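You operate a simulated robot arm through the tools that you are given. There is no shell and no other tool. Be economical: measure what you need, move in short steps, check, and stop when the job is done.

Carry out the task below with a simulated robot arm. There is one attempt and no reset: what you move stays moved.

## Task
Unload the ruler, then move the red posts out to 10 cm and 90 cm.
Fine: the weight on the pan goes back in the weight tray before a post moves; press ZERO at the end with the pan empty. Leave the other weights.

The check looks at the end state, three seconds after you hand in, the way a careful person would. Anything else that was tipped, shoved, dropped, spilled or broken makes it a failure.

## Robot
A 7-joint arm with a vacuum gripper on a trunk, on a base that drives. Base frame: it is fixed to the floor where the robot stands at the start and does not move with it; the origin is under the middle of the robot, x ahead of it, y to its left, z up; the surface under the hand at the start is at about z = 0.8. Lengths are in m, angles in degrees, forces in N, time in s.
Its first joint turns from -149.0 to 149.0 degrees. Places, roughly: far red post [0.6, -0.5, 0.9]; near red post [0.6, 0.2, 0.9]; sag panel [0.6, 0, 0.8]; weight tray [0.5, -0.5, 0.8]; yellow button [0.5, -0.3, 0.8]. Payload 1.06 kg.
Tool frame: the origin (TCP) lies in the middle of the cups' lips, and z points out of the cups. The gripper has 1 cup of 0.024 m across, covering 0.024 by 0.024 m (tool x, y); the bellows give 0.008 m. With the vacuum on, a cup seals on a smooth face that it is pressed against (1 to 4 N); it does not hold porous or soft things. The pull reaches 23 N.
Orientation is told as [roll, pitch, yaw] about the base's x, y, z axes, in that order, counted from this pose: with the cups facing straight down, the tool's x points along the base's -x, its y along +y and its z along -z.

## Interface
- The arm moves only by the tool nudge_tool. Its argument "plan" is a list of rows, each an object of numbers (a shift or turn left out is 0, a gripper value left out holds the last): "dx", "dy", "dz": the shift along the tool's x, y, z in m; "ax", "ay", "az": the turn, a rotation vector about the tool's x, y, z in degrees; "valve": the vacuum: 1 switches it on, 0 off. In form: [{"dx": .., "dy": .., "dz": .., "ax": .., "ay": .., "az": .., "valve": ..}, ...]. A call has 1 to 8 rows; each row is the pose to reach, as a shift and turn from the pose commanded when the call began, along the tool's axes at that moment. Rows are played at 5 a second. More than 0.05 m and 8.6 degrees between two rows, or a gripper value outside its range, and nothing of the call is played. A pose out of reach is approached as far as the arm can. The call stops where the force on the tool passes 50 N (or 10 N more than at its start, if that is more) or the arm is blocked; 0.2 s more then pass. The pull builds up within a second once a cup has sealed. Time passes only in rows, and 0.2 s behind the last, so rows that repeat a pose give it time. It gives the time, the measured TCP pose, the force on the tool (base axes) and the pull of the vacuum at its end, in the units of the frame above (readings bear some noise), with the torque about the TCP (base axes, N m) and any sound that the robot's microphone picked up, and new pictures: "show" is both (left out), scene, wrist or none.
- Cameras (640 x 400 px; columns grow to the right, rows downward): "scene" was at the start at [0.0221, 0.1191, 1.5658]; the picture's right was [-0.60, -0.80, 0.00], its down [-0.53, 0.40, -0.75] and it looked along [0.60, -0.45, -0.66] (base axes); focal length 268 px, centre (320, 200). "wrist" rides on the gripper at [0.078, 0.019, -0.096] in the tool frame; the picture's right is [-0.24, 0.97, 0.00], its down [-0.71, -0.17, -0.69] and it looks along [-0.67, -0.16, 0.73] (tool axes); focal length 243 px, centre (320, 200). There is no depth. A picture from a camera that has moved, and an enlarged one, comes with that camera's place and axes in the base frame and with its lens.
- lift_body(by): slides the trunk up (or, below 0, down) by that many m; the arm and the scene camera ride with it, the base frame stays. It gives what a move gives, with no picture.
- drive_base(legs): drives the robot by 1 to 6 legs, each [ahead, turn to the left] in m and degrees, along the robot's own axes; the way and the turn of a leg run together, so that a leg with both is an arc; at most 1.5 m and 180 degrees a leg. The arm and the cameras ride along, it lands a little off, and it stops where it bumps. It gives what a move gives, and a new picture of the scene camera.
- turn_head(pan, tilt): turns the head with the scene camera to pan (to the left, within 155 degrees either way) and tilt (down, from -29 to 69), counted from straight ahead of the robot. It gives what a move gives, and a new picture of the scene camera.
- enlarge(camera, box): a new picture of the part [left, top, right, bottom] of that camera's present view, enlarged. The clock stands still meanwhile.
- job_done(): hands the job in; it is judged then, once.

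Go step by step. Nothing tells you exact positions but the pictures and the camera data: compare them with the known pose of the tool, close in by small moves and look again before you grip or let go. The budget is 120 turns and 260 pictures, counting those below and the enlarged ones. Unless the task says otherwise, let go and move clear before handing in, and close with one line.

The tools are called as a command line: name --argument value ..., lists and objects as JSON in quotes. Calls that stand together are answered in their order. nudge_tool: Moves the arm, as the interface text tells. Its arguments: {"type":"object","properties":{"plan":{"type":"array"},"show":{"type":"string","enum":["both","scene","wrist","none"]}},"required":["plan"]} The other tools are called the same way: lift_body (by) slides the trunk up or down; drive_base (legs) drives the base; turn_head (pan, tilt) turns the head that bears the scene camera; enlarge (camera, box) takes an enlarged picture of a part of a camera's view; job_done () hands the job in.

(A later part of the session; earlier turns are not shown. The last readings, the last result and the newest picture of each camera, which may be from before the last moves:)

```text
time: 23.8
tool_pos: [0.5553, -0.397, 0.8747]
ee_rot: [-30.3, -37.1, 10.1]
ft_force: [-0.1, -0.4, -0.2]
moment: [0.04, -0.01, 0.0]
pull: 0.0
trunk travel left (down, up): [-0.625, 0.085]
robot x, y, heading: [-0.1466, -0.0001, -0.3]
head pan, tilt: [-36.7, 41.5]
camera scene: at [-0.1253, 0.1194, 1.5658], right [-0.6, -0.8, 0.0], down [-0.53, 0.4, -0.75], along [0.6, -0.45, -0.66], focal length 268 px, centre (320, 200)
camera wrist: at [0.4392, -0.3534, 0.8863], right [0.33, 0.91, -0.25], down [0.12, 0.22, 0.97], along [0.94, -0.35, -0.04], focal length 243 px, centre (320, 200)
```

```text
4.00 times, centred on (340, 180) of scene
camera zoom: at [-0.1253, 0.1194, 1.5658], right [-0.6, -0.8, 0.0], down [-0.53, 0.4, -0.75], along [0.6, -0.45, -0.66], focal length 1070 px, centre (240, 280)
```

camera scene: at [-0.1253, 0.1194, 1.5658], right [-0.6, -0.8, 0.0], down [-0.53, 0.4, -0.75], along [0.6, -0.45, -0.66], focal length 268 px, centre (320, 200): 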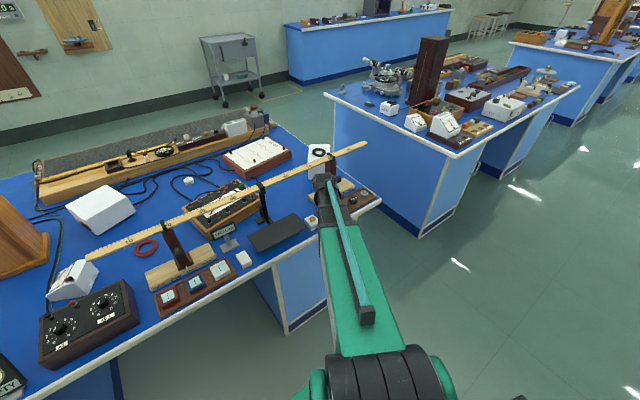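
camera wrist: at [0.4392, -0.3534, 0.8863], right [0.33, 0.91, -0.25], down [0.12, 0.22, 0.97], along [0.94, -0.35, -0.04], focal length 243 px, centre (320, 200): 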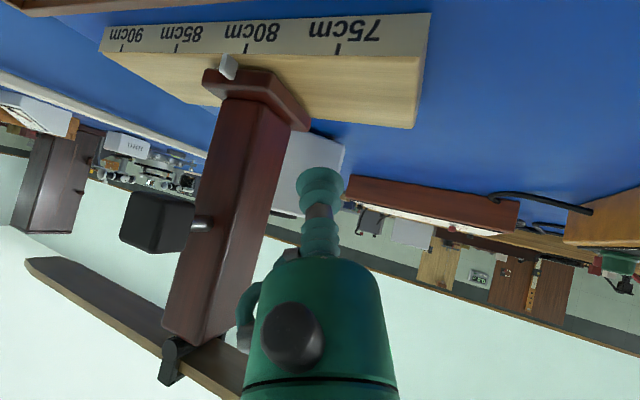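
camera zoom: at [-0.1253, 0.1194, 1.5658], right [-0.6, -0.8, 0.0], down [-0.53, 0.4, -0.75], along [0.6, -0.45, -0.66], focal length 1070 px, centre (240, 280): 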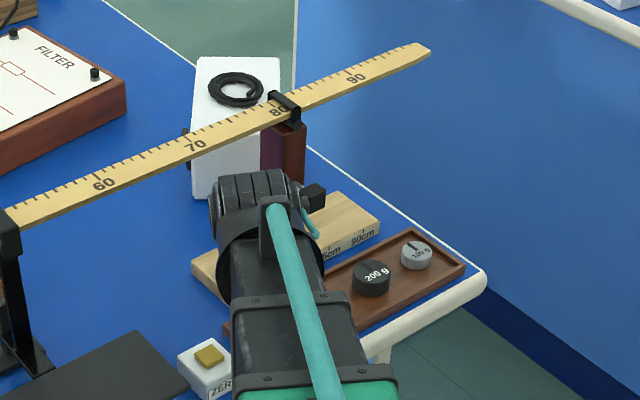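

I have an excellent view of the pointer (about 81 cm) and the scale. Now I'll move slowly toward the post's inner face until contact.

nudge_tool --plan '[{"dx": -0.0033, "dy": -0.0082, "dz": 0.0076}, {"dx": -0.0019, "dy": -0.0172, "dz": 0.0116}, {"dx": -0.0011, "dy": -0.0226, "dz": 0.0141}, {"dx": -0.0004, "dy": -0.0271, "dz": 0.0161}]' --show "wrist"

```text
time: 24.8
tool_pos: [0.5618, -0.4274, 0.8748]
ee_rot: [-30.3, -37.0, 10.2]
ft_force: [0.2, -0.2, 0.3]
moment: [-0.04, 0.01, -0.04]
pull: 0.1
trunk travel left (down, up): [-0.625, 0.085]
robot x, y, heading: [-0.1464, 0.0012, -0.1]
head pan, tilt: [-36.7, 41.5]
camera wrist: at [0.4455, -0.3829, 0.885], right [0.33, 0.91, -0.25], down [0.12, 0.22, 0.97], along [0.94, -0.35, -0.04], focal length 243 px, centre (320, 200)
```

wrist: 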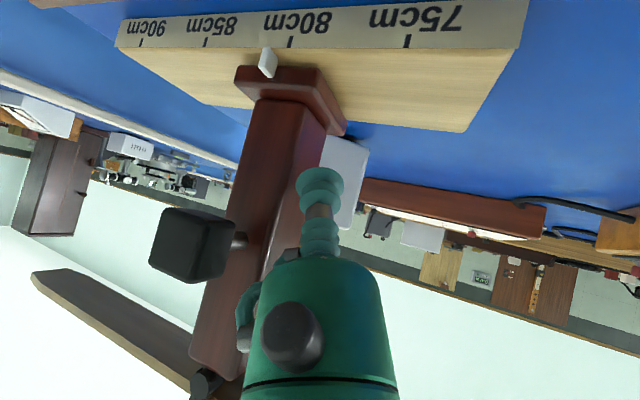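

Still no force, but very close. Another 1 cm.

nudge_tool --plan '[{"dx": 0.0006, "dy": -0.0036, "dz": 0.0016}, {"dx": 0.001, "dy": -0.0063, "dz": 0.0028}, {"dx": 0.0014, "dy": -0.009, "dz": 0.004}]' --show "wrist"

enlarge --camera "wrist" --box '[200, 0, 420, 140]'

```text
time: 25.6
tool_pos: [0.5609, -0.4368, 0.8746]
ee_rot: [-30.1, -37.0, 10.2]
ft_force: [-0.3, 1.0, -1.6]
moment: [0.01, 0.01, 0.04]
pull: 0.0
trunk travel left (down, up): [-0.625, 0.085]
robot x, y, heading: [-0.1462, -0.0022, -0.2]
head pan, tilt: [-36.7, 41.5]
camera wrist: at [0.4452, -0.3923, 0.8863], right [0.33, 0.91, -0.25], down [0.12, 0.22, 0.97], along [0.94, -0.35, -0.04], focal length 243 px, centre (320, 200)
```

wrist: 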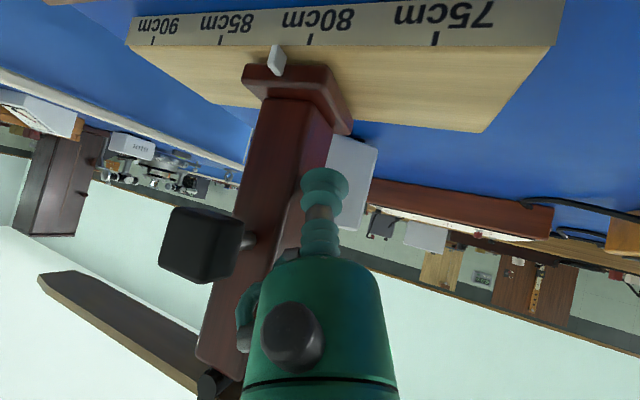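

```text
2.86 times, centred on (310, 70) of wrist
camera zoom: at [0.4452, -0.3923, 0.8863], right [0.33, 0.91, -0.25], down [0.12, 0.22, 0.97], along [0.94, -0.35, -0.04], focal length 693 px, centre (349, 571)
```

zoom: 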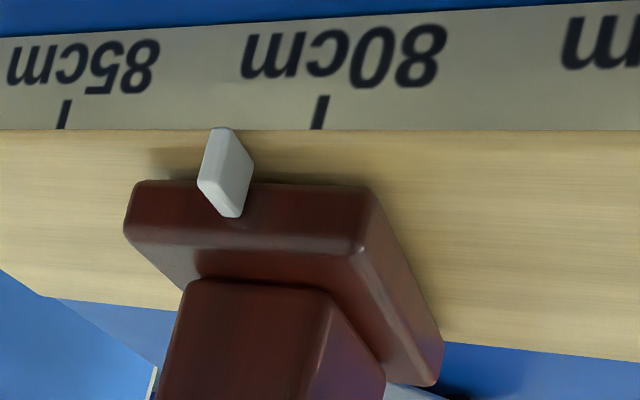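

Contact is just starting (~1 N), with the pointer around 81.8. I'll push 1.5 cm and check the force and posture.

nudge_tool --plan '[{"dx": 0.0007, "dy": -0.0045, "dz": 0.002}, {"dx": 0.0014, "dy": -0.009, "dz": 0.004}, {"dx": 0.0021, "dy": -0.0136, "dz": 0.006}]'

enlarge --camera "wrist" --box '[200, 0, 420, 140]'

enlarge --camera "scene" --box '[290, 130, 390, 230]'

```text
time: 26.4
tool_pos: [0.5618, -0.4523, 0.8746]
ee_rot: [-30.1, -37.1, 10.0]
ft_force: [0.1, 1.3, -0.8]
moment: [-0.02, 0.0, -0.01]
pull: 0.1
trunk travel left (down, up): [-0.625, 0.085]
robot x, y, heading: [-0.1503, 0.0007, 0.1]
head pan, tilt: [-36.7, 41.5]
camera scene: at [-0.1253, 0.1193, 1.5658], right [-0.6, -0.8, 0.0], down [-0.53, 0.4, -0.75], along [0.6, -0.45, -0.66], focal length 268 px, centre (320, 200)
camera wrist: at [0.4455, -0.4075, 0.8861], right [0.33, 0.91, -0.25], down [0.12, 0.22, 0.97], along [0.94, -0.35, -0.04], focal length 243 px, centre (320, 200)
```

scene: 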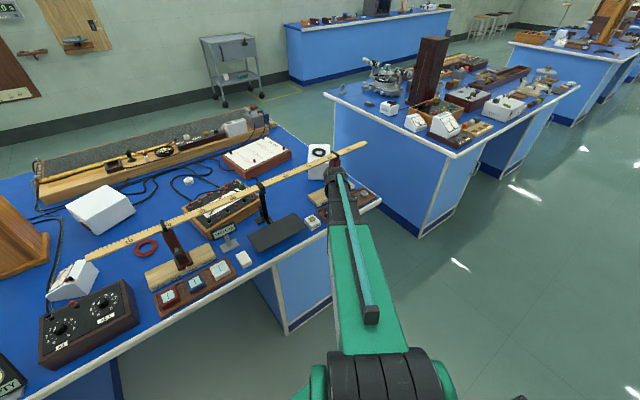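
wrist: 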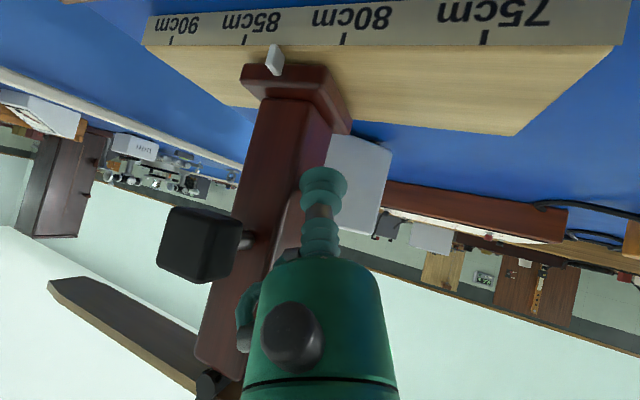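

```text
2.86 times, centred on (310, 70) of wrist
camera zoom: at [0.4455, -0.4075, 0.8861], right [0.33, 0.91, -0.25], down [0.12, 0.22, 0.97], along [0.94, -0.35, -0.04], focal length 693 px, centre (349, 571)
```

zoom: 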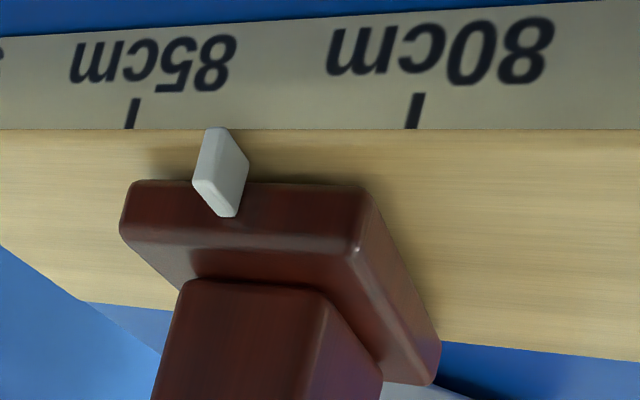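

```text
4.00 times, centred on (340, 180) of scene
camera zoom: at [-0.1253, 0.1193, 1.5658], right [-0.6, -0.8, 0.0], down [-0.53, 0.4, -0.75], along [0.6, -0.45, -0.66], focal length 1070 px, centre (240, 280)
```

zoom: 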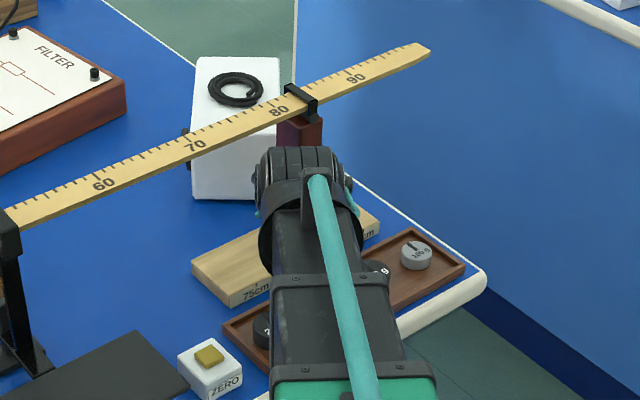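

The post slides with only ~1 N, stays upright, and the ruler isn't moving. The pointer is near 83.4, so I'll push another 5 cm.

nudge_tool --plan '[{"dx": 0.0014, "dy": -0.009, "dz": 0.004}, {"dx": 0.0029, "dy": -0.0181, "dz": 0.008}, {"dx": 0.0043, "dy": -0.0271, "dz": 0.0121}, {"dx": 0.0057, "dy": -0.0362, "dz": 0.0161}, {"dx": 0.0072, "dy": -0.0452, "dz": 0.0201}]' --show "wrist"

enlarge --camera "wrist" --box '[200, 0, 420, 140]'

enlarge --camera "scene" --box '[290, 130, 390, 230]'

```text
time: 27.6
tool_pos: [0.5613, -0.5031, 0.8745]
ee_rot: [-30.2, -37.0, 10.0]
ft_force: [-0.5, 0.0, -0.3]
moment: [0.02, 0.0, -0.02]
pull: 0.1
trunk travel left (down, up): [-0.625, 0.085]
robot x, y, heading: [-0.1472, -0.0011, -0.2]
head pan, tilt: [-36.7, 41.5]
camera wrist: at [0.4462, -0.4588, 0.886], right [0.33, 0.91, -0.25], down [0.12, 0.22, 0.97], along [0.94, -0.35, -0.04], focal length 243 px, centre (320, 200)
```

wrist: 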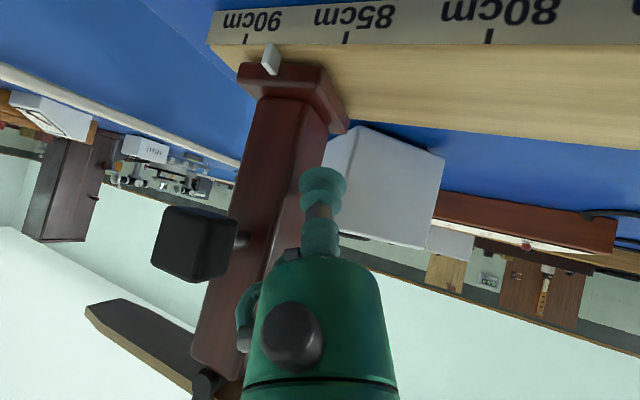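

```text
2.86 times, centred on (310, 70) of wrist
camera zoom: at [0.4462, -0.4588, 0.886], right [0.33, 0.91, -0.25], down [0.12, 0.22, 0.97], along [0.94, -0.35, -0.04], focal length 693 px, centre (349, 571)
```

zoom: 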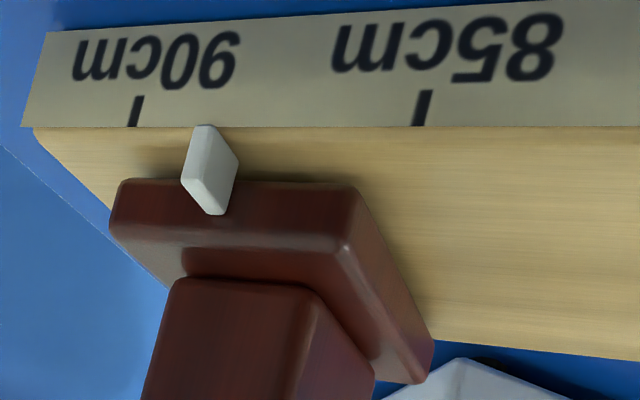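

```text
4.00 times, centred on (340, 180) of scene
camera zoom: at [-0.1253, 0.1191, 1.5658], right [-0.6, -0.8, 0.0], down [-0.53, 0.4, -0.75], along [0.6, -0.45, -0.66], focal length 1070 px, centre (240, 280)
```

zoom: 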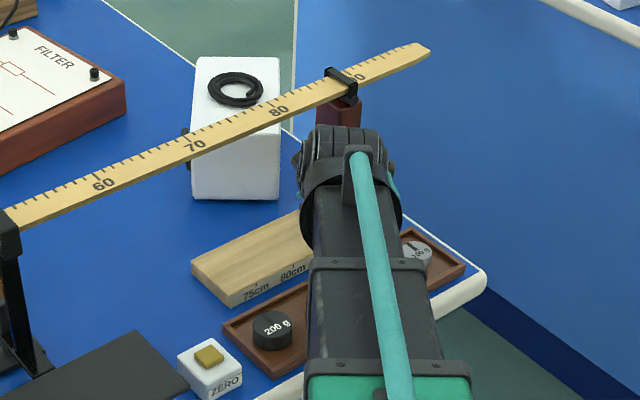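

The pointer is at about 88.5 now. I'll go on slowly by ~1.2 cm and check.

nudge_tool --plan '[{"dx": 0.0005, "dy": -0.0027, "dz": 0.0012}, {"dx": 0.0009, "dy": -0.0054, "dz": 0.0024}, {"dx": 0.0012, "dy": -0.0077, "dz": 0.0034}, {"dx": 0.0015, "dy": -0.0095, "dz": 0.0042}, {"dx": 0.0018, "dy": -0.0113, "dz": 0.005}, {"dx": 0.0018, "dy": -0.0113, "dz": 0.005}]' --show "wrist"

enlarge --camera "wrist" --box '[200, 0, 420, 140]'

```text
time: 29.0
tool_pos: [0.5608, -0.5119, 0.8752]
ee_rot: [-30.2, -37.0, 10.1]
ft_force: [1.1, 2.0, 0.6]
moment: [-0.05, 0.0, -0.01]
pull: 0.1
trunk travel left (down, up): [-0.625, 0.085]
robot x, y, heading: [-0.1446, -0.0014, -0.0]
head pan, tilt: [-36.7, 41.5]
camera wrist: at [0.4449, -0.4684, 0.8869], right [0.33, 0.91, -0.25], down [0.12, 0.22, 0.97], along [0.94, -0.35, -0.04], focal length 243 px, centre (320, 200)
```

wrist: 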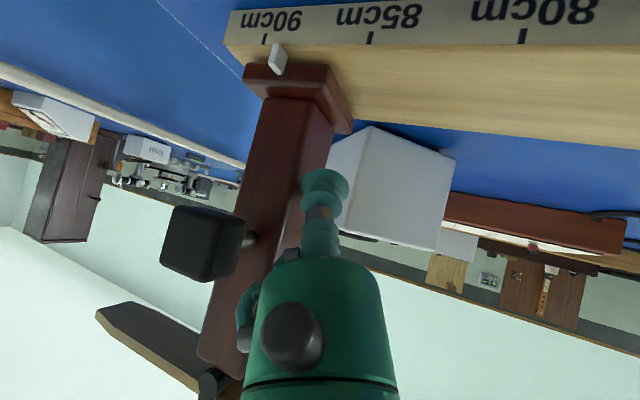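

```text
2.86 times, centred on (310, 70) of wrist
camera zoom: at [0.4449, -0.4684, 0.8869], right [0.33, 0.91, -0.25], down [0.12, 0.22, 0.97], along [0.94, -0.35, -0.04], focal length 693 px, centre (349, 571)
```

zoom: 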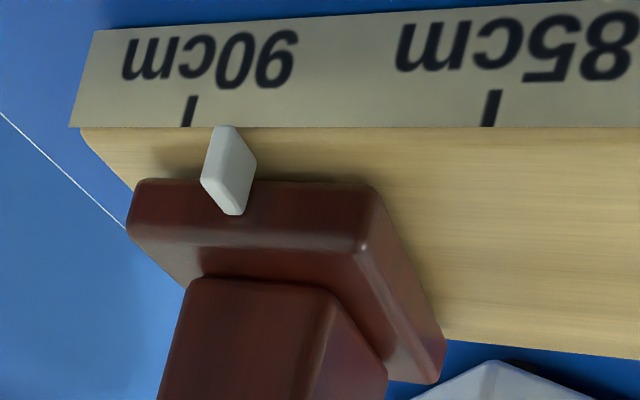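

About 7.5 mm remain. I'll push 6 mm slowly.

nudge_tool --plan '[{"dx": 0.0003, "dy": -0.0018, "dz": 0.0008}, {"dx": 0.0006, "dy": -0.0036, "dz": 0.0016}, {"dx": 0.0009, "dy": -0.0054, "dz": 0.0024}, {"dx": 0.0009, "dy": -0.0054, "dz": 0.0024}]' --show "none"

enlarge --camera "wrist" --box '[200, 0, 420, 140]'

```text
time: 30.0
tool_pos: [0.5593, -0.5184, 0.875]
ee_rot: [-30.3, -37.1, 10.1]
ft_force: [1.3, 2.2, 0.5]
moment: [-0.01, 0.03, 0.02]
pull: 0.0
trunk travel left (down, up): [-0.625, 0.085]
robot x, y, heading: [-0.1447, 0.0014, -0.2]
head pan, tilt: [-36.7, 41.5]
```

```text
2.86 times, centred on (310, 70) of wrist
camera zoom: at [0.4436, -0.474, 0.8867], right [0.33, 0.91, -0.25], down [0.12, 0.22, 0.97], along [0.94, -0.35, -0.04], focal length 693 px, centre (349, 571)
```

zoom: 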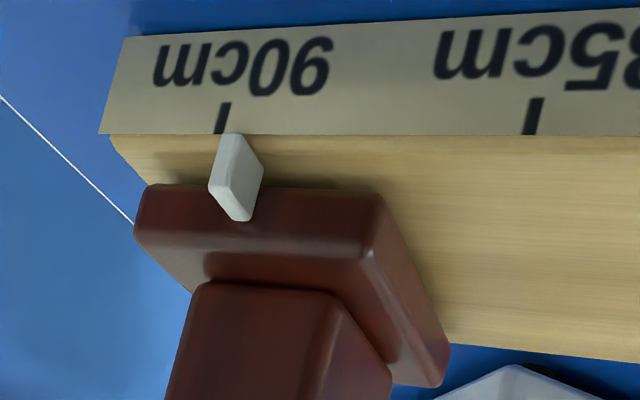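

enlarge --camera "wrist" --box '[255, 25, 305, 85]'

enlarge --camera "scene" --box '[320, 140, 380, 180]'

```text
6.67 times, centred on (280, 55) of wrist
camera zoom: at [0.4436, -0.474, 0.8867], right [0.33, 0.91, -0.25], down [0.12, 0.22, 0.97], along [0.94, -0.35, -0.04], focal length 1618 px, centre (587, 1167)
```

zoom: 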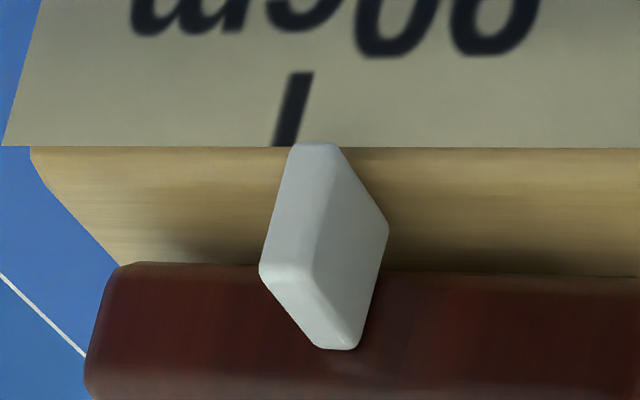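

```text
10.00 times, centred on (350, 160) of scene
camera zoom: at [-0.1254, 0.1196, 1.5658], right [-0.6, -0.8, 0.0], down [-0.53, 0.4, -0.75], along [0.6, -0.45, -0.66], focal length 2675 px, centre (20, 600)
```

zoom: 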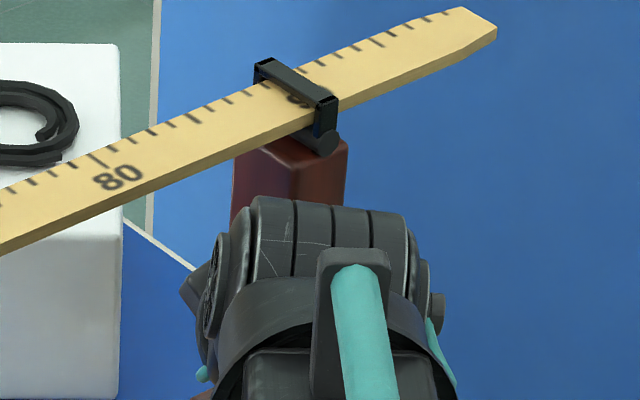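

The pointer centre is ~2.5–3 mm short of the 90 tick. I'll push 2.7 mm more.

nudge_tool --plan '[{"dx": 0.0002, "dy": -0.0012, "dz": 0.0005}, {"dx": 0.0004, "dy": -0.0024, "dz": 0.0011}, {"dx": 0.0004, "dy": -0.0024, "dz": 0.0011}]' --show "none"

enlarge --camera "wrist" --box '[255, 25, 305, 85]'

```text
time: 30.8
tool_pos: [0.5598, -0.521, 0.8746]
ee_rot: [-30.2, -37.0, 10.1]
ft_force: [0.6, 1.4, -0.5]
moment: [-0.02, 0.04, 0.0]
pull: 0.0
trunk travel left (down, up): [-0.625, 0.085]
robot x, y, heading: [-0.1504, 0.0027, -0.5]
head pan, tilt: [-36.7, 41.5]
```

```text
6.67 times, centred on (280, 55) of wrist
camera zoom: at [0.4439, -0.4769, 0.8862], right [0.33, 0.91, -0.25], down [0.12, 0.22, 0.97], along [0.94, -0.35, -0.04], focal length 1618 px, centre (587, 1167)
```

zoom: 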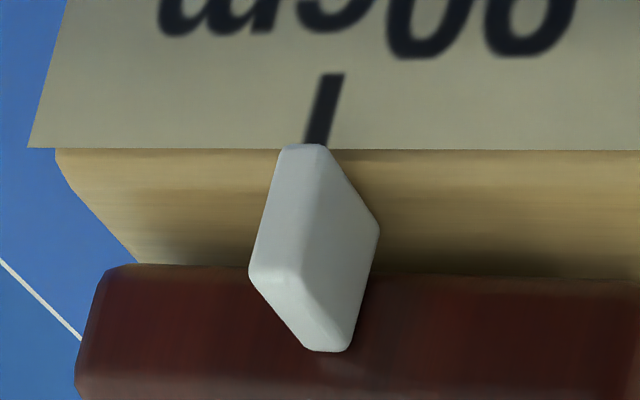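

That looks within about a millimetre. I'll back off inward, retreat upward and check the pointer from straight in front.

nudge_tool --plan '[{"dx": -0.0015, "dy": 0.009, "dz": -0.004}, {"dx": -0.0029, "dy": 0.0181, "dz": -0.008}, {"dx": 0.0, "dy": 0.012, "dz": -0.045}, {"dx": 0.003, "dy": 0.007, "dz": -0.085}, {"dx": 0.0074, "dy": 0.0015, "dz": -0.1235}, {"dx": 0.01, "dy": -0.01, "dz": -0.16}]' --show "none"

nudge_tool --plan '[{"ax": -4.3, "ay": 6.4}, {"ax": -8.6, "ay": 12.9}, {"ax": -12.9, "ay": 19.3}, {"ax": -17.1, "ay": 25.7}, {"ax": -21.4, "ay": 32.2}, {"ax": -25.7, "ay": 38.6}, {"ax": -25.7, "ay": 38.6}]' --show "wrist"

```text
time: 32.2
tool_pos: [0.4553, -0.4687, 0.9831]
ee_rot: [-30.2, -37.0, 10.1]
ft_force: [0.5, 0.4, 0.4]
moment: [0.01, 0.02, 0.01]
pull: 0.0
trunk travel left (down, up): [-0.625, 0.085]
robot x, y, heading: [-0.1488, 0.0041, -0.3]
head pan, tilt: [-36.7, 41.5]
```

```text
time: 33.8
tool_pos: [0.4548, -0.4682, 0.983]
ee_rot: [0.0, 0.1, -0.3]
ft_force: [0.2, 0.9, 0.2]
moment: [-0.02, 0.02, 0.04]
pull: 0.1
trunk travel left (down, up): [-0.625, 0.085]
robot x, y, heading: [-0.146, -0.0001, -0.2]
head pan, tilt: [-36.7, 41.5]
camera wrist: at [0.3759, -0.4491, 1.0792], right [0.24, 0.97, 0.0], down [0.71, -0.17, 0.68], along [0.66, -0.16, -0.73], focal length 243 px, centre (320, 200)
```

wrist: 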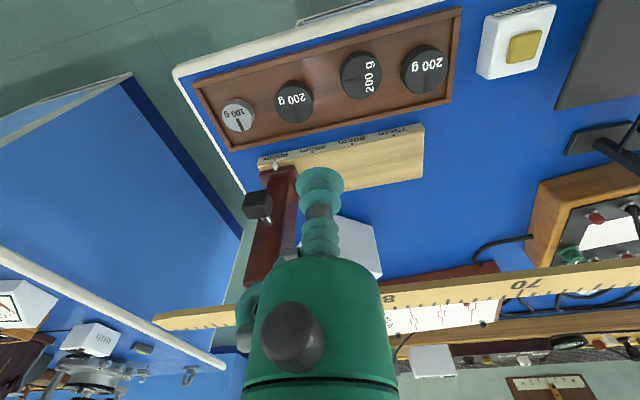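

nudge_tool --plan '[{"dy": -0.045, "dx": 0.01}, {"dy": -0.087, "dx": 0.02}, {"dy": -0.087, "dx": 0.02}]' --show "wrist"

enlarge --camera "wrist" --box '[310, 120, 410, 190]'

enlarge --camera "scene" --box '[290, 130, 390, 230]'

```text
time: 34.6
tool_pos: [0.4341, -0.556, 0.9825]
ee_rot: [-0.1, 0.0, -0.2]
ft_force: [0.1, 0.3, -0.8]
moment: [0.0, 0.02, 0.0]
pull: 0.1
trunk travel left (down, up): [-0.625, 0.085]
robot x, y, heading: [-0.1486, 0.0013, -0.1]
head pan, tilt: [-36.7, 41.5]
camera wrist: at [0.3564, -0.5365, 1.0785], right [0.24, 0.97, 0.0], down [0.71, -0.17, 0.69], along [0.67, -0.16, -0.73], focal length 243 px, centre (320, 200)
```

wrist: 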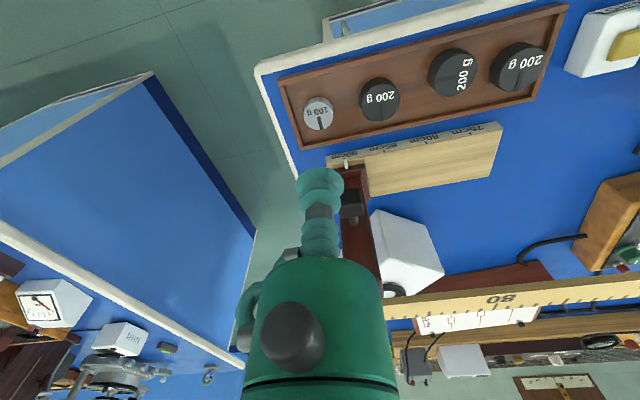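

```text
5.71 times, centred on (360, 155) of wrist
camera zoom: at [0.3564, -0.5365, 1.0785], right [0.24, 0.97, 0.0], down [0.71, -0.17, 0.69], along [0.67, -0.16, -0.73], focal length 1386 px, centre (91, 457)
```

zoom: 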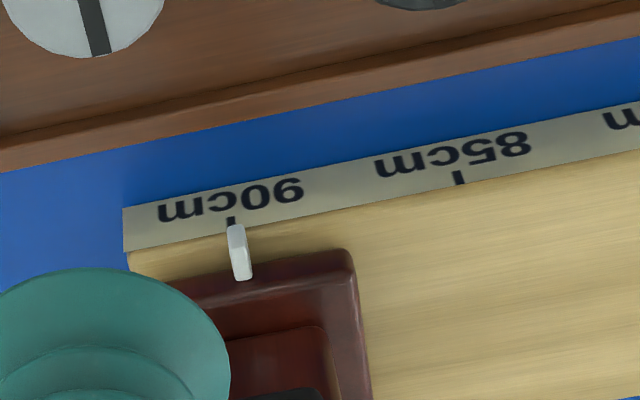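

```text
4.00 times, centred on (340, 180) of scene
camera zoom: at [-0.1255, 0.1195, 1.5658], right [-0.6, -0.8, 0.0], down [-0.53, 0.4, -0.75], along [0.6, -0.45, -0.66], focal length 1070 px, centre (240, 280)
```

zoom: 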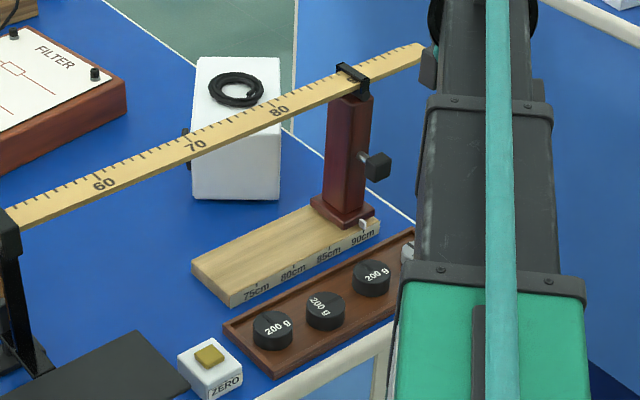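

enlarge --camera "wrist" --box '[335, 145, 365, 172]'

```text
14.81 times, centred on (350, 158) of wrist
camera zoom: at [0.3564, -0.5365, 1.0785], right [0.24, 0.97, 0.0], down [0.71, -0.17, 0.69], along [0.67, -0.16, -0.73], focal length 3594 px, centre (-124, 815)
```

zoom: 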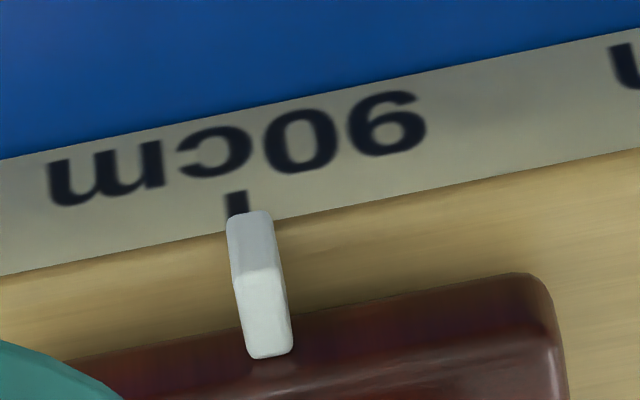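

The far pointer is within about 1 mm of 90. Next is the near post: I'll rise, back the base off 10 cm for tilt room, and bring the arm over.

nudge_tool --plan '[{"dz": -0.04}, {"dz": -0.08}, {"dz": -0.11}, {"dz": -0.11, "dy": 0.045}, {"dz": -0.11, "dy": 0.09}, {"dz": -0.11, "dy": 0.135}, {"dz": -0.11, "dy": 0.18}]' --show "none"

drive_base --legs '[[-0.1, 0]]'

nudge_tool --plan '[{"dy": 0.05}, {"dy": 0.1}, {"dy": 0.15}, {"dy": 0.2}, {"dy": 0.25}, {"dy": 0.3}, {"dy": 0.35}, {"dy": 0.4}]'

```text
time: 36.2
tool_pos: [0.4352, -0.3783, 1.0945]
ee_rot: [0.0, 0.0, -0.3]
ft_force: [-0.1, 0.5, -0.3]
moment: [-0.01, 0.01, 0.0]
pull: 0.1
trunk travel left (down, up): [-0.625, 0.085]
robot x, y, heading: [-0.1435, 0.0025, -0.2]
head pan, tilt: [-36.7, 41.5]
```

```text
time: 37.3
tool_pos: [0.3335, -0.3785, 1.0938]
ee_rot: [0.0, 0.0, 0.0]
ft_force: [0.9, 0.1, 1.0]
moment: [0.04, -0.01, 0.0]
pull: 0.2
trunk travel left (down, up): [-0.625, 0.085]
robot x, y, heading: [-0.2476, 0.0033, -0.2]
head pan, tilt: [-36.7, 41.5]
camera scene: at [-0.2285, 0.1197, 1.5658], right [-0.6, -0.8, 0.0], down [-0.53, 0.4, -0.75], along [0.6, -0.45, -0.66], focal length 268 px, centre (320, 200)
```

scene: 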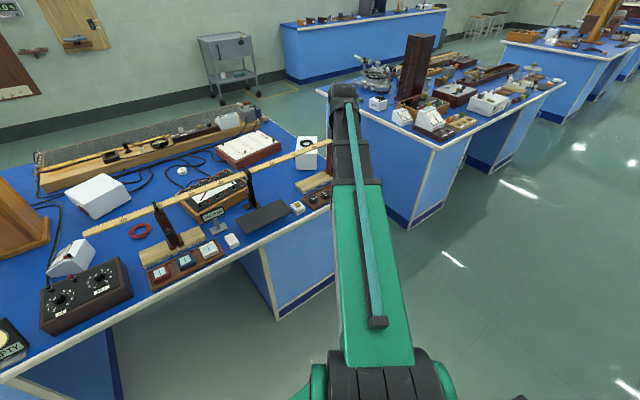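

```text
time: 39.1
tool_pos: [0.3362, 0.0219, 1.092]
ee_rot: [0.1, 0.1, -0.2]
ft_force: [0.3, -0.5, 0.0]
moment: [-0.03, 0.06, 0.01]
pull: 0.1
trunk travel left (down, up): [-0.625, 0.085]
robot x, y, heading: [-0.2517, 0.0028, -0.2]
head pan, tilt: [-36.7, 41.5]
camera scene: at [-0.2273, 0.1201, 1.5658], right [-0.6, -0.8, 0.0], down [-0.53, 0.4, -0.75], along [0.6, -0.45, -0.66], focal length 268 px, centre (320, 200)
camera wrist: at [0.2582, 0.0398, 1.1879], right [0.24, 0.97, 0.0], down [0.71, -0.17, 0.69], along [0.67, -0.16, -0.73], focal length 243 px, centre (320, 200)
```

scene: 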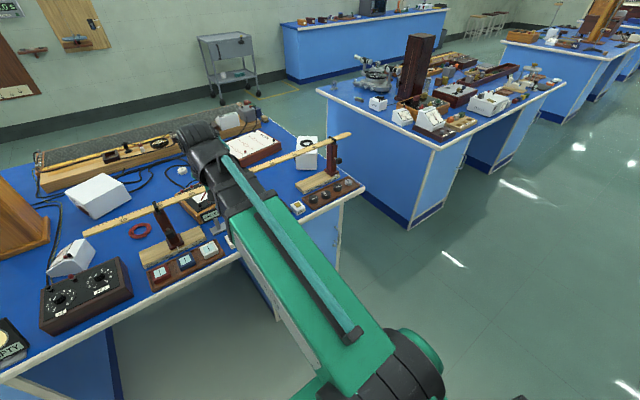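
wrist: 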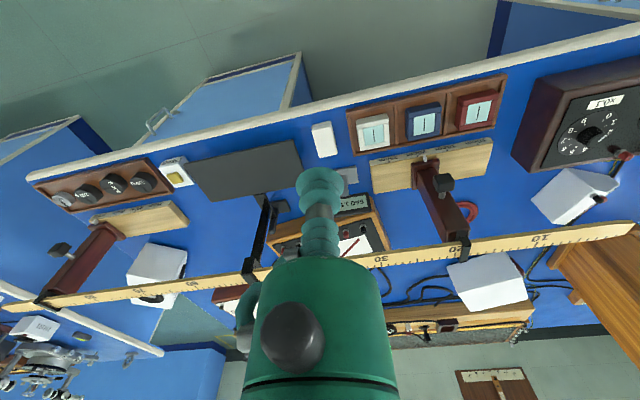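

enlarge --camera "wrist" --box '[300, 100, 540, 260]'

enlarge --camera "scene" --box '[120, 180, 260, 300]'

```text
2.50 times, centred on (420, 180) of wrist
camera zoom: at [0.2582, 0.0398, 1.1879], right [0.24, 0.97, 0.0], down [0.71, -0.17, 0.69], along [0.67, -0.16, -0.73], focal length 606 px, centre (70, 250)
```

zoom: 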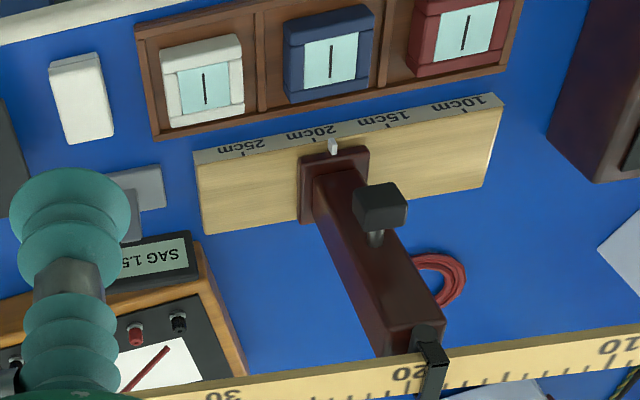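

```text
3.33 times, centred on (190, 240) of scene
camera zoom: at [-0.2273, 0.1201, 1.5658], right [-0.6, -0.8, 0.0], down [-0.53, 0.4, -0.75], along [0.6, -0.45, -0.66], focal length 892 px, centre (753, 67)
```

zoom: 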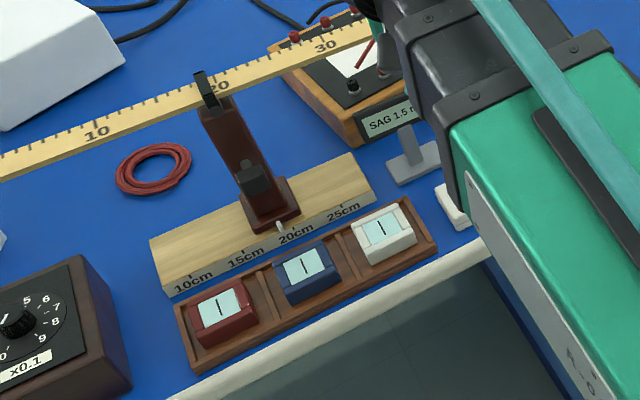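

The near post's pointer is at about 19, with its inner face near y ≈ 0.145. The sag panel stands near (0.58, 0.02) and I'll keep clear of it. Next I'll set up the mirrored tilt.

nudge_tool --plan '[{"dx": -0.038, "dy": 0.01, "dz": 0.014}, {"dx": -0.076, "dy": 0.02, "dz": 0.028}, {"dx": -0.114, "dy": 0.028, "dz": 0.042}, {"dx": -0.114, "dy": 0.028, "dz": 0.042}]' --show "none"

nudge_tool --plan '[{"ax": -4.3, "ay": -6.4}, {"ax": -8.6, "ay": -12.9}, {"ax": -12.9, "ay": -19.3}, {"ax": -17.1, "ay": -25.7}, {"ax": -21.4, "ay": -32.2}, {"ax": -25.7, "ay": -38.6}, {"ax": -25.7, "ay": -38.6}]'

enlarge --camera "wrist" --box '[300, 0, 540, 150]'

```text
time: 40.1
tool_pos: [0.4514, 0.0465, 1.0519]
ee_rot: [0.0, 0.0, -0.1]
ft_force: [-0.2, -0.4, -0.6]
moment: [0.02, 0.01, 0.02]
pull: 0.1
trunk travel left (down, up): [-0.625, 0.085]
robot x, y, heading: [-0.251, 0.0016, -0.1]
head pan, tilt: [-36.7, 41.5]
```

```text
time: 41.7
tool_pos: [0.449, 0.05, 1.0533]
ee_rot: [30.2, -37.1, -10.4]
ft_force: [-1.1, -0.1, -0.6]
moment: [0.01, 0.01, -0.03]
pull: 0.0
trunk travel left (down, up): [-0.625, 0.085]
robot x, y, heading: [-0.2478, 0.0036, -0.2]
head pan, tilt: [-36.7, 41.5]
camera scene: at [-0.2273, 0.1196, 1.5658], right [-0.6, -0.8, 0.0], down [-0.53, 0.4, -0.75], along [0.6, -0.45, -0.66], focal length 268 px, centre (320, 200)
camera wrist: at [0.3269, 0.0393, 1.0788], right [0.05, 0.85, 0.53], down [0.17, -0.53, 0.83], along [0.99, 0.05, -0.16], focal length 243 px, centre (320, 200)
```

scene: 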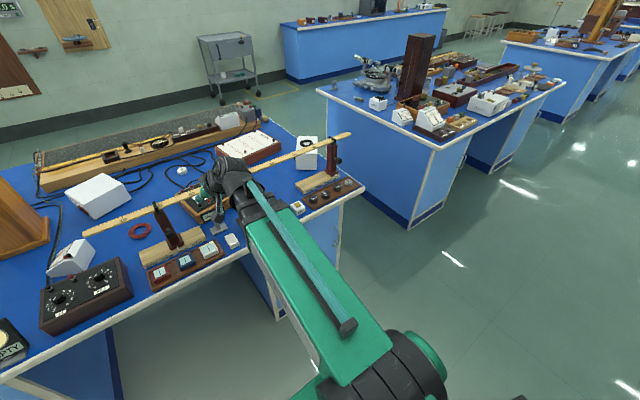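
wrist: 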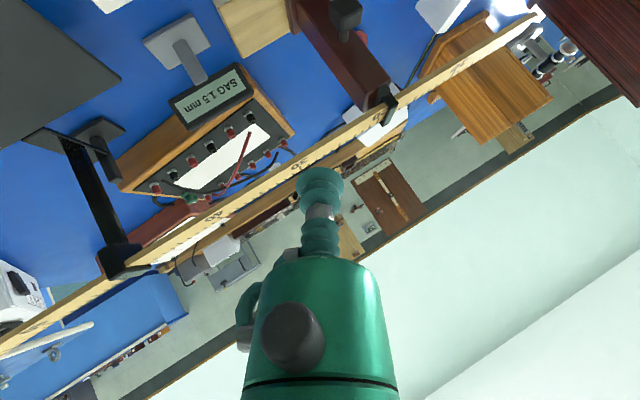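

```text
2.67 times, centred on (420, 75) of wrist
camera zoom: at [0.3269, 0.0393, 1.0788], right [0.05, 0.85, 0.53], down [0.17, -0.53, 0.83], along [0.99, 0.05, -0.16], focal length 647 px, centre (53, 533)
```

zoom: 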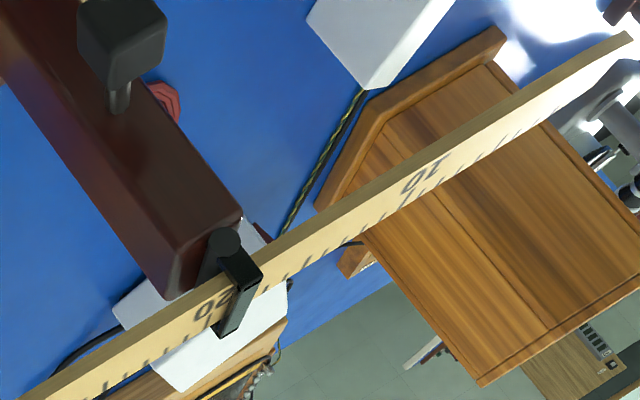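

The post's inner face is near y ≈ 0.149 and its centre x ≈ 0.57. I'll go to the ready pose beside it.

nudge_tool --plan '[{"dx": 0.019, "dy": -0.008, "dz": 0.029}, {"dx": 0.038, "dy": -0.017, "dz": 0.057}, {"dx": 0.0563, "dy": -0.0249, "dz": 0.0857}, {"dx": 0.045, "dy": -0.025, "dz": 0.131}, {"dx": 0.034, "dy": -0.025, "dz": 0.177}, {"dx": 0.0237, "dy": -0.0253, "dz": 0.2225}, {"dx": 0.0237, "dy": -0.0253, "dz": 0.2225}]'

enlarge --camera "scene" --box '[120, 180, 260, 300]'

```text
time: 43.3
tool_pos: [0.5645, 0.1238, 0.8772]
ee_rot: [30.2, -37.0, -10.5]
ft_force: [-0.4, -0.1, 0.8]
moment: [0.03, 0.0, 0.01]
pull: 0.1
trunk travel left (down, up): [-0.625, 0.085]
robot x, y, heading: [-0.2538, -0.0036, 0.1]
head pan, tilt: [-36.7, 41.5]
camera scene: at [-0.2272, 0.1197, 1.5658], right [-0.6, -0.8, 0.0], down [-0.53, 0.4, -0.75], along [0.6, -0.45, -0.66], focal length 268 px, centre (320, 200)
camera wrist: at [0.4432, 0.1132, 0.9039], right [0.05, 0.85, 0.53], down [0.17, -0.53, 0.83], along [0.98, 0.05, -0.17], focal length 243 px, centre (320, 200)
```

scene: 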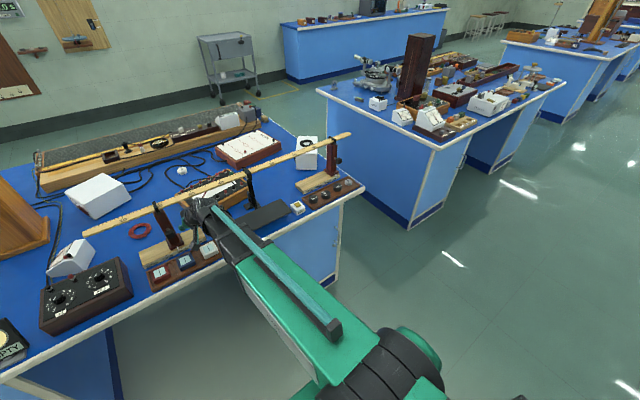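
wrist: 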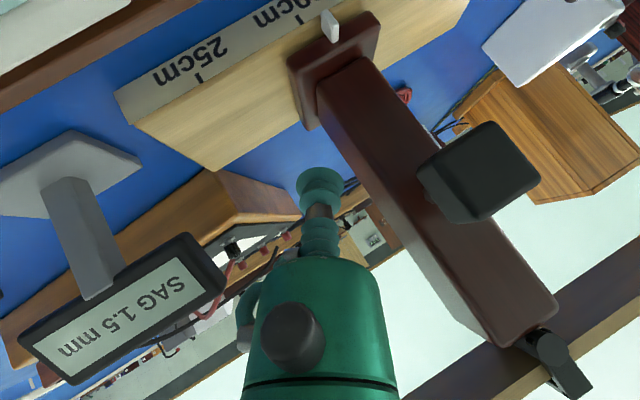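

```text
3.33 times, centred on (190, 240) of scene
camera zoom: at [-0.2272, 0.1197, 1.5658], right [-0.6, -0.8, 0.0], down [-0.53, 0.4, -0.75], along [0.6, -0.45, -0.66], focal length 892 px, centre (753, 67)
```

zoom: 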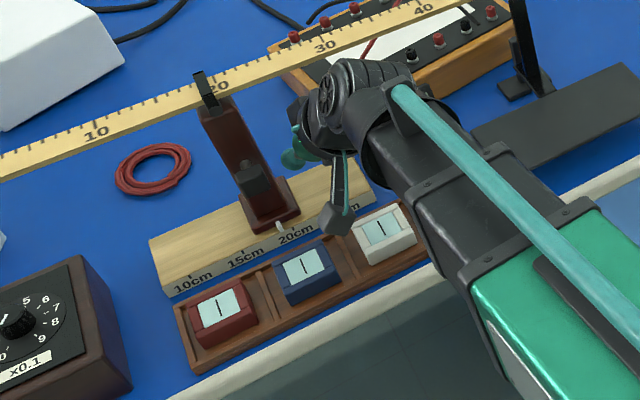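

The ready pose is good, with the cup on the inner side of the post. I'll push toward +y, with a short check first.

nudge_tool --plan '[{"dx": 0.0011, "dy": 0.0072, "dz": 0.0032}, {"dx": 0.002, "dy": 0.0127, "dz": 0.0056}, {"dx": 0.0029, "dy": 0.0181, "dz": 0.008}, {"dx": 0.0036, "dy": 0.0226, "dz": 0.01}]' --show "wrist"

```text
time: 44.3
tool_pos: [0.5691, 0.1444, 0.8762]
ee_rot: [30.3, -37.1, -10.6]
ft_force: [-0.1, -1.7, -0.4]
moment: [-0.02, -0.02, 0.01]
pull: 0.0
trunk travel left (down, up): [-0.625, 0.085]
robot x, y, heading: [-0.2532, 0.0002, 0.1]
head pan, tilt: [-36.7, 41.5]
camera wrist: at [0.4467, 0.1353, 0.9016], right [0.05, 0.85, 0.53], down [0.17, -0.53, 0.83], along [0.98, 0.05, -0.17], focal length 243 px, centre (320, 200)
```

wrist: 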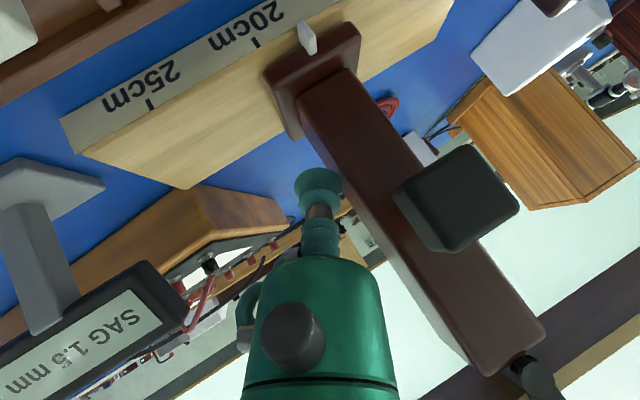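

Contact made (1.7 N) and the post is moving; the pointer is near 17.7. Pushing 5 cm more.

nudge_tool --plan '[{"dx": 0.0014, "dy": 0.009, "dz": 0.004}, {"dx": 0.0029, "dy": 0.0181, "dz": 0.008}, {"dx": 0.0043, "dy": 0.0271, "dz": 0.0121}, {"dx": 0.0057, "dy": 0.0362, "dz": 0.0161}, {"dx": 0.0065, "dy": 0.0407, "dz": 0.0181}, {"dx": 0.0072, "dy": 0.0452, "dz": 0.0201}]'

enlarge --camera "wrist" --box '[200, 0, 420, 140]'

enlarge --camera "scene" --box '[120, 180, 260, 300]'

```text
time: 45.7
tool_pos: [0.5689, 0.1938, 0.8738]
ee_rot: [30.3, -37.1, -10.5]
ft_force: [0.7, -0.8, -0.3]
moment: [0.0, 0.0, 0.02]
pull: 0.1
trunk travel left (down, up): [-0.625, 0.085]
robot x, y, heading: [-0.2498, -0.0005, -0.3]
head pan, tilt: [-36.7, 41.5]
camera scene: at [-0.2272, 0.1197, 1.5658], right [-0.6, -0.8, 0.0], down [-0.53, 0.4, -0.75], along [0.6, -0.45, -0.66], focal length 268 px, centre (320, 200)
camera wrist: at [0.4469, 0.1836, 0.9009], right [0.05, 0.85, 0.53], down [0.17, -0.53, 0.83], along [0.98, 0.05, -0.17], focal length 243 px, centre (320, 200)
```

scene: 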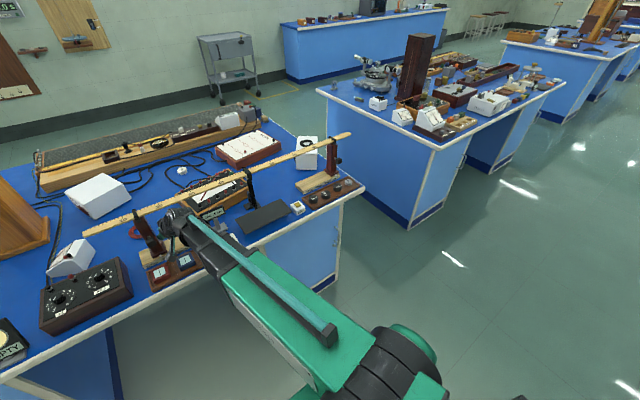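
wrist: 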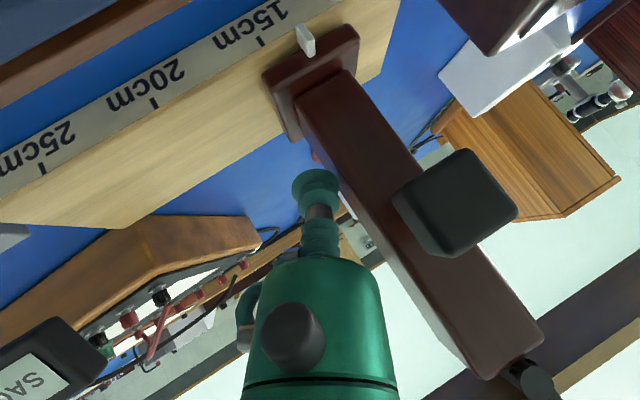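

```text
2.86 times, centred on (310, 70) of wrist
camera zoom: at [0.4469, 0.1836, 0.9009], right [0.05, 0.85, 0.53], down [0.17, -0.53, 0.83], along [0.98, 0.05, -0.17], focal length 693 px, centre (349, 571)
```

zoom: 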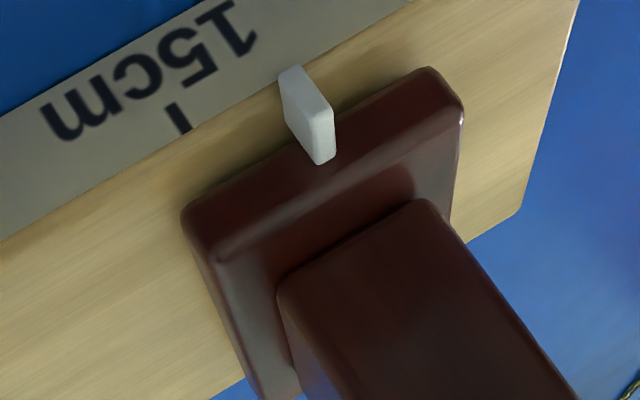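

```text
3.33 times, centred on (190, 240) of scene
camera zoom: at [-0.2272, 0.1197, 1.5658], right [-0.6, -0.8, 0.0], down [-0.53, 0.4, -0.75], along [0.6, -0.45, -0.66], focal length 892 px, centre (753, 67)
```

zoom: 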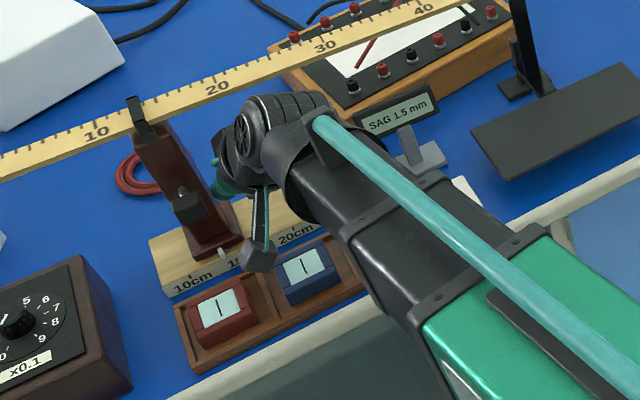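

The pointer is at about 13.3. Pushing another 2.7 cm slowly.

nudge_tool --plan '[{"dx": 0.001, "dy": 0.0063, "dz": 0.0028}, {"dx": 0.002, "dy": 0.0127, "dz": 0.0056}, {"dx": 0.0029, "dy": 0.0181, "dz": 0.008}, {"dx": 0.0034, "dy": 0.0217, "dz": 0.0096}, {"dx": 0.0039, "dy": 0.0244, "dz": 0.0109}, {"dx": 0.0039, "dy": 0.0244, "dz": 0.0109}]' --show "wrist"

enlarge --camera "wrist" --box '[240, 0, 380, 90]'

```text
time: 47.1
tool_pos: [0.5686, 0.2201, 0.8743]
ee_rot: [30.2, -37.0, -10.5]
ft_force: [-0.4, -0.5, -1.3]
moment: [-0.01, -0.01, 0.02]
pull: 0.0
trunk travel left (down, up): [-0.625, 0.085]
robot x, y, heading: [-0.2535, 0.0013, 0.0]
head pan, tilt: [-36.7, 41.5]
camera wrist: at [0.4465, 0.2099, 0.9004], right [0.05, 0.85, 0.53], down [0.17, -0.53, 0.83], along [0.98, 0.05, -0.17], focal length 243 px, centre (320, 200)
```

wrist: 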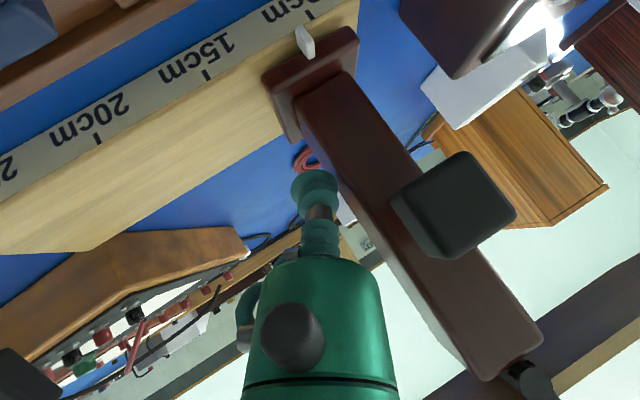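

```text
4.44 times, centred on (310, 45) of wrist
camera zoom: at [0.4465, 0.2099, 0.9004], right [0.05, 0.85, 0.53], down [0.17, -0.53, 0.83], along [0.98, 0.05, -0.17], focal length 1078 px, centre (364, 889)
```

zoom: 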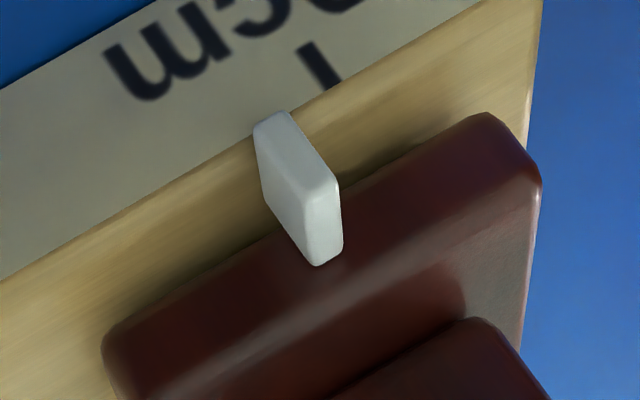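

About 6.7 mm remain; pushing 5.5 mm.

nudge_tool --plan '[{"dx": 0.0003, "dy": 0.0018, "dz": 0.0008}, {"dx": 0.0006, "dy": 0.0036, "dz": 0.0016}, {"dx": 0.0008, "dy": 0.005, "dz": 0.0022}, {"dx": 0.0008, "dy": 0.005, "dz": 0.0022}]' --show "none"

enlarge --camera "wrist" --box '[240, 0, 380, 90]'

```text
time: 48.1
tool_pos: [0.5683, 0.2266, 0.8757]
ee_rot: [30.2, -37.1, -10.5]
ft_force: [-0.3, -0.8, -0.1]
moment: [0.03, -0.01, 0.01]
pull: 0.0
trunk travel left (down, up): [-0.625, 0.085]
robot x, y, heading: [-0.2499, 0.0034, -0.4]
head pan, tilt: [-36.7, 41.5]
```

```text
4.44 times, centred on (310, 45) of wrist
camera zoom: at [0.4469, 0.2168, 0.9013], right [0.05, 0.85, 0.53], down [0.17, -0.53, 0.83], along [0.98, 0.05, -0.17], focal length 1078 px, centre (364, 889)
```

zoom: 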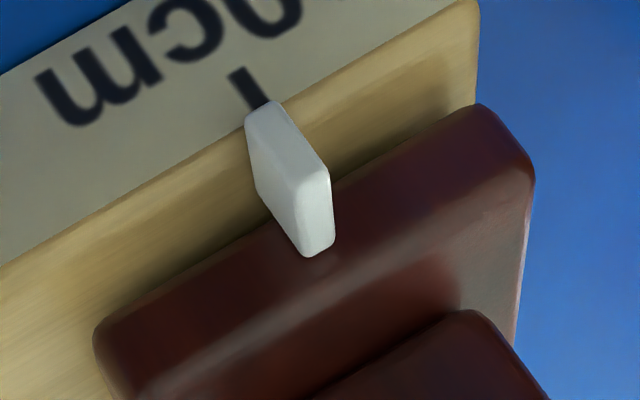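

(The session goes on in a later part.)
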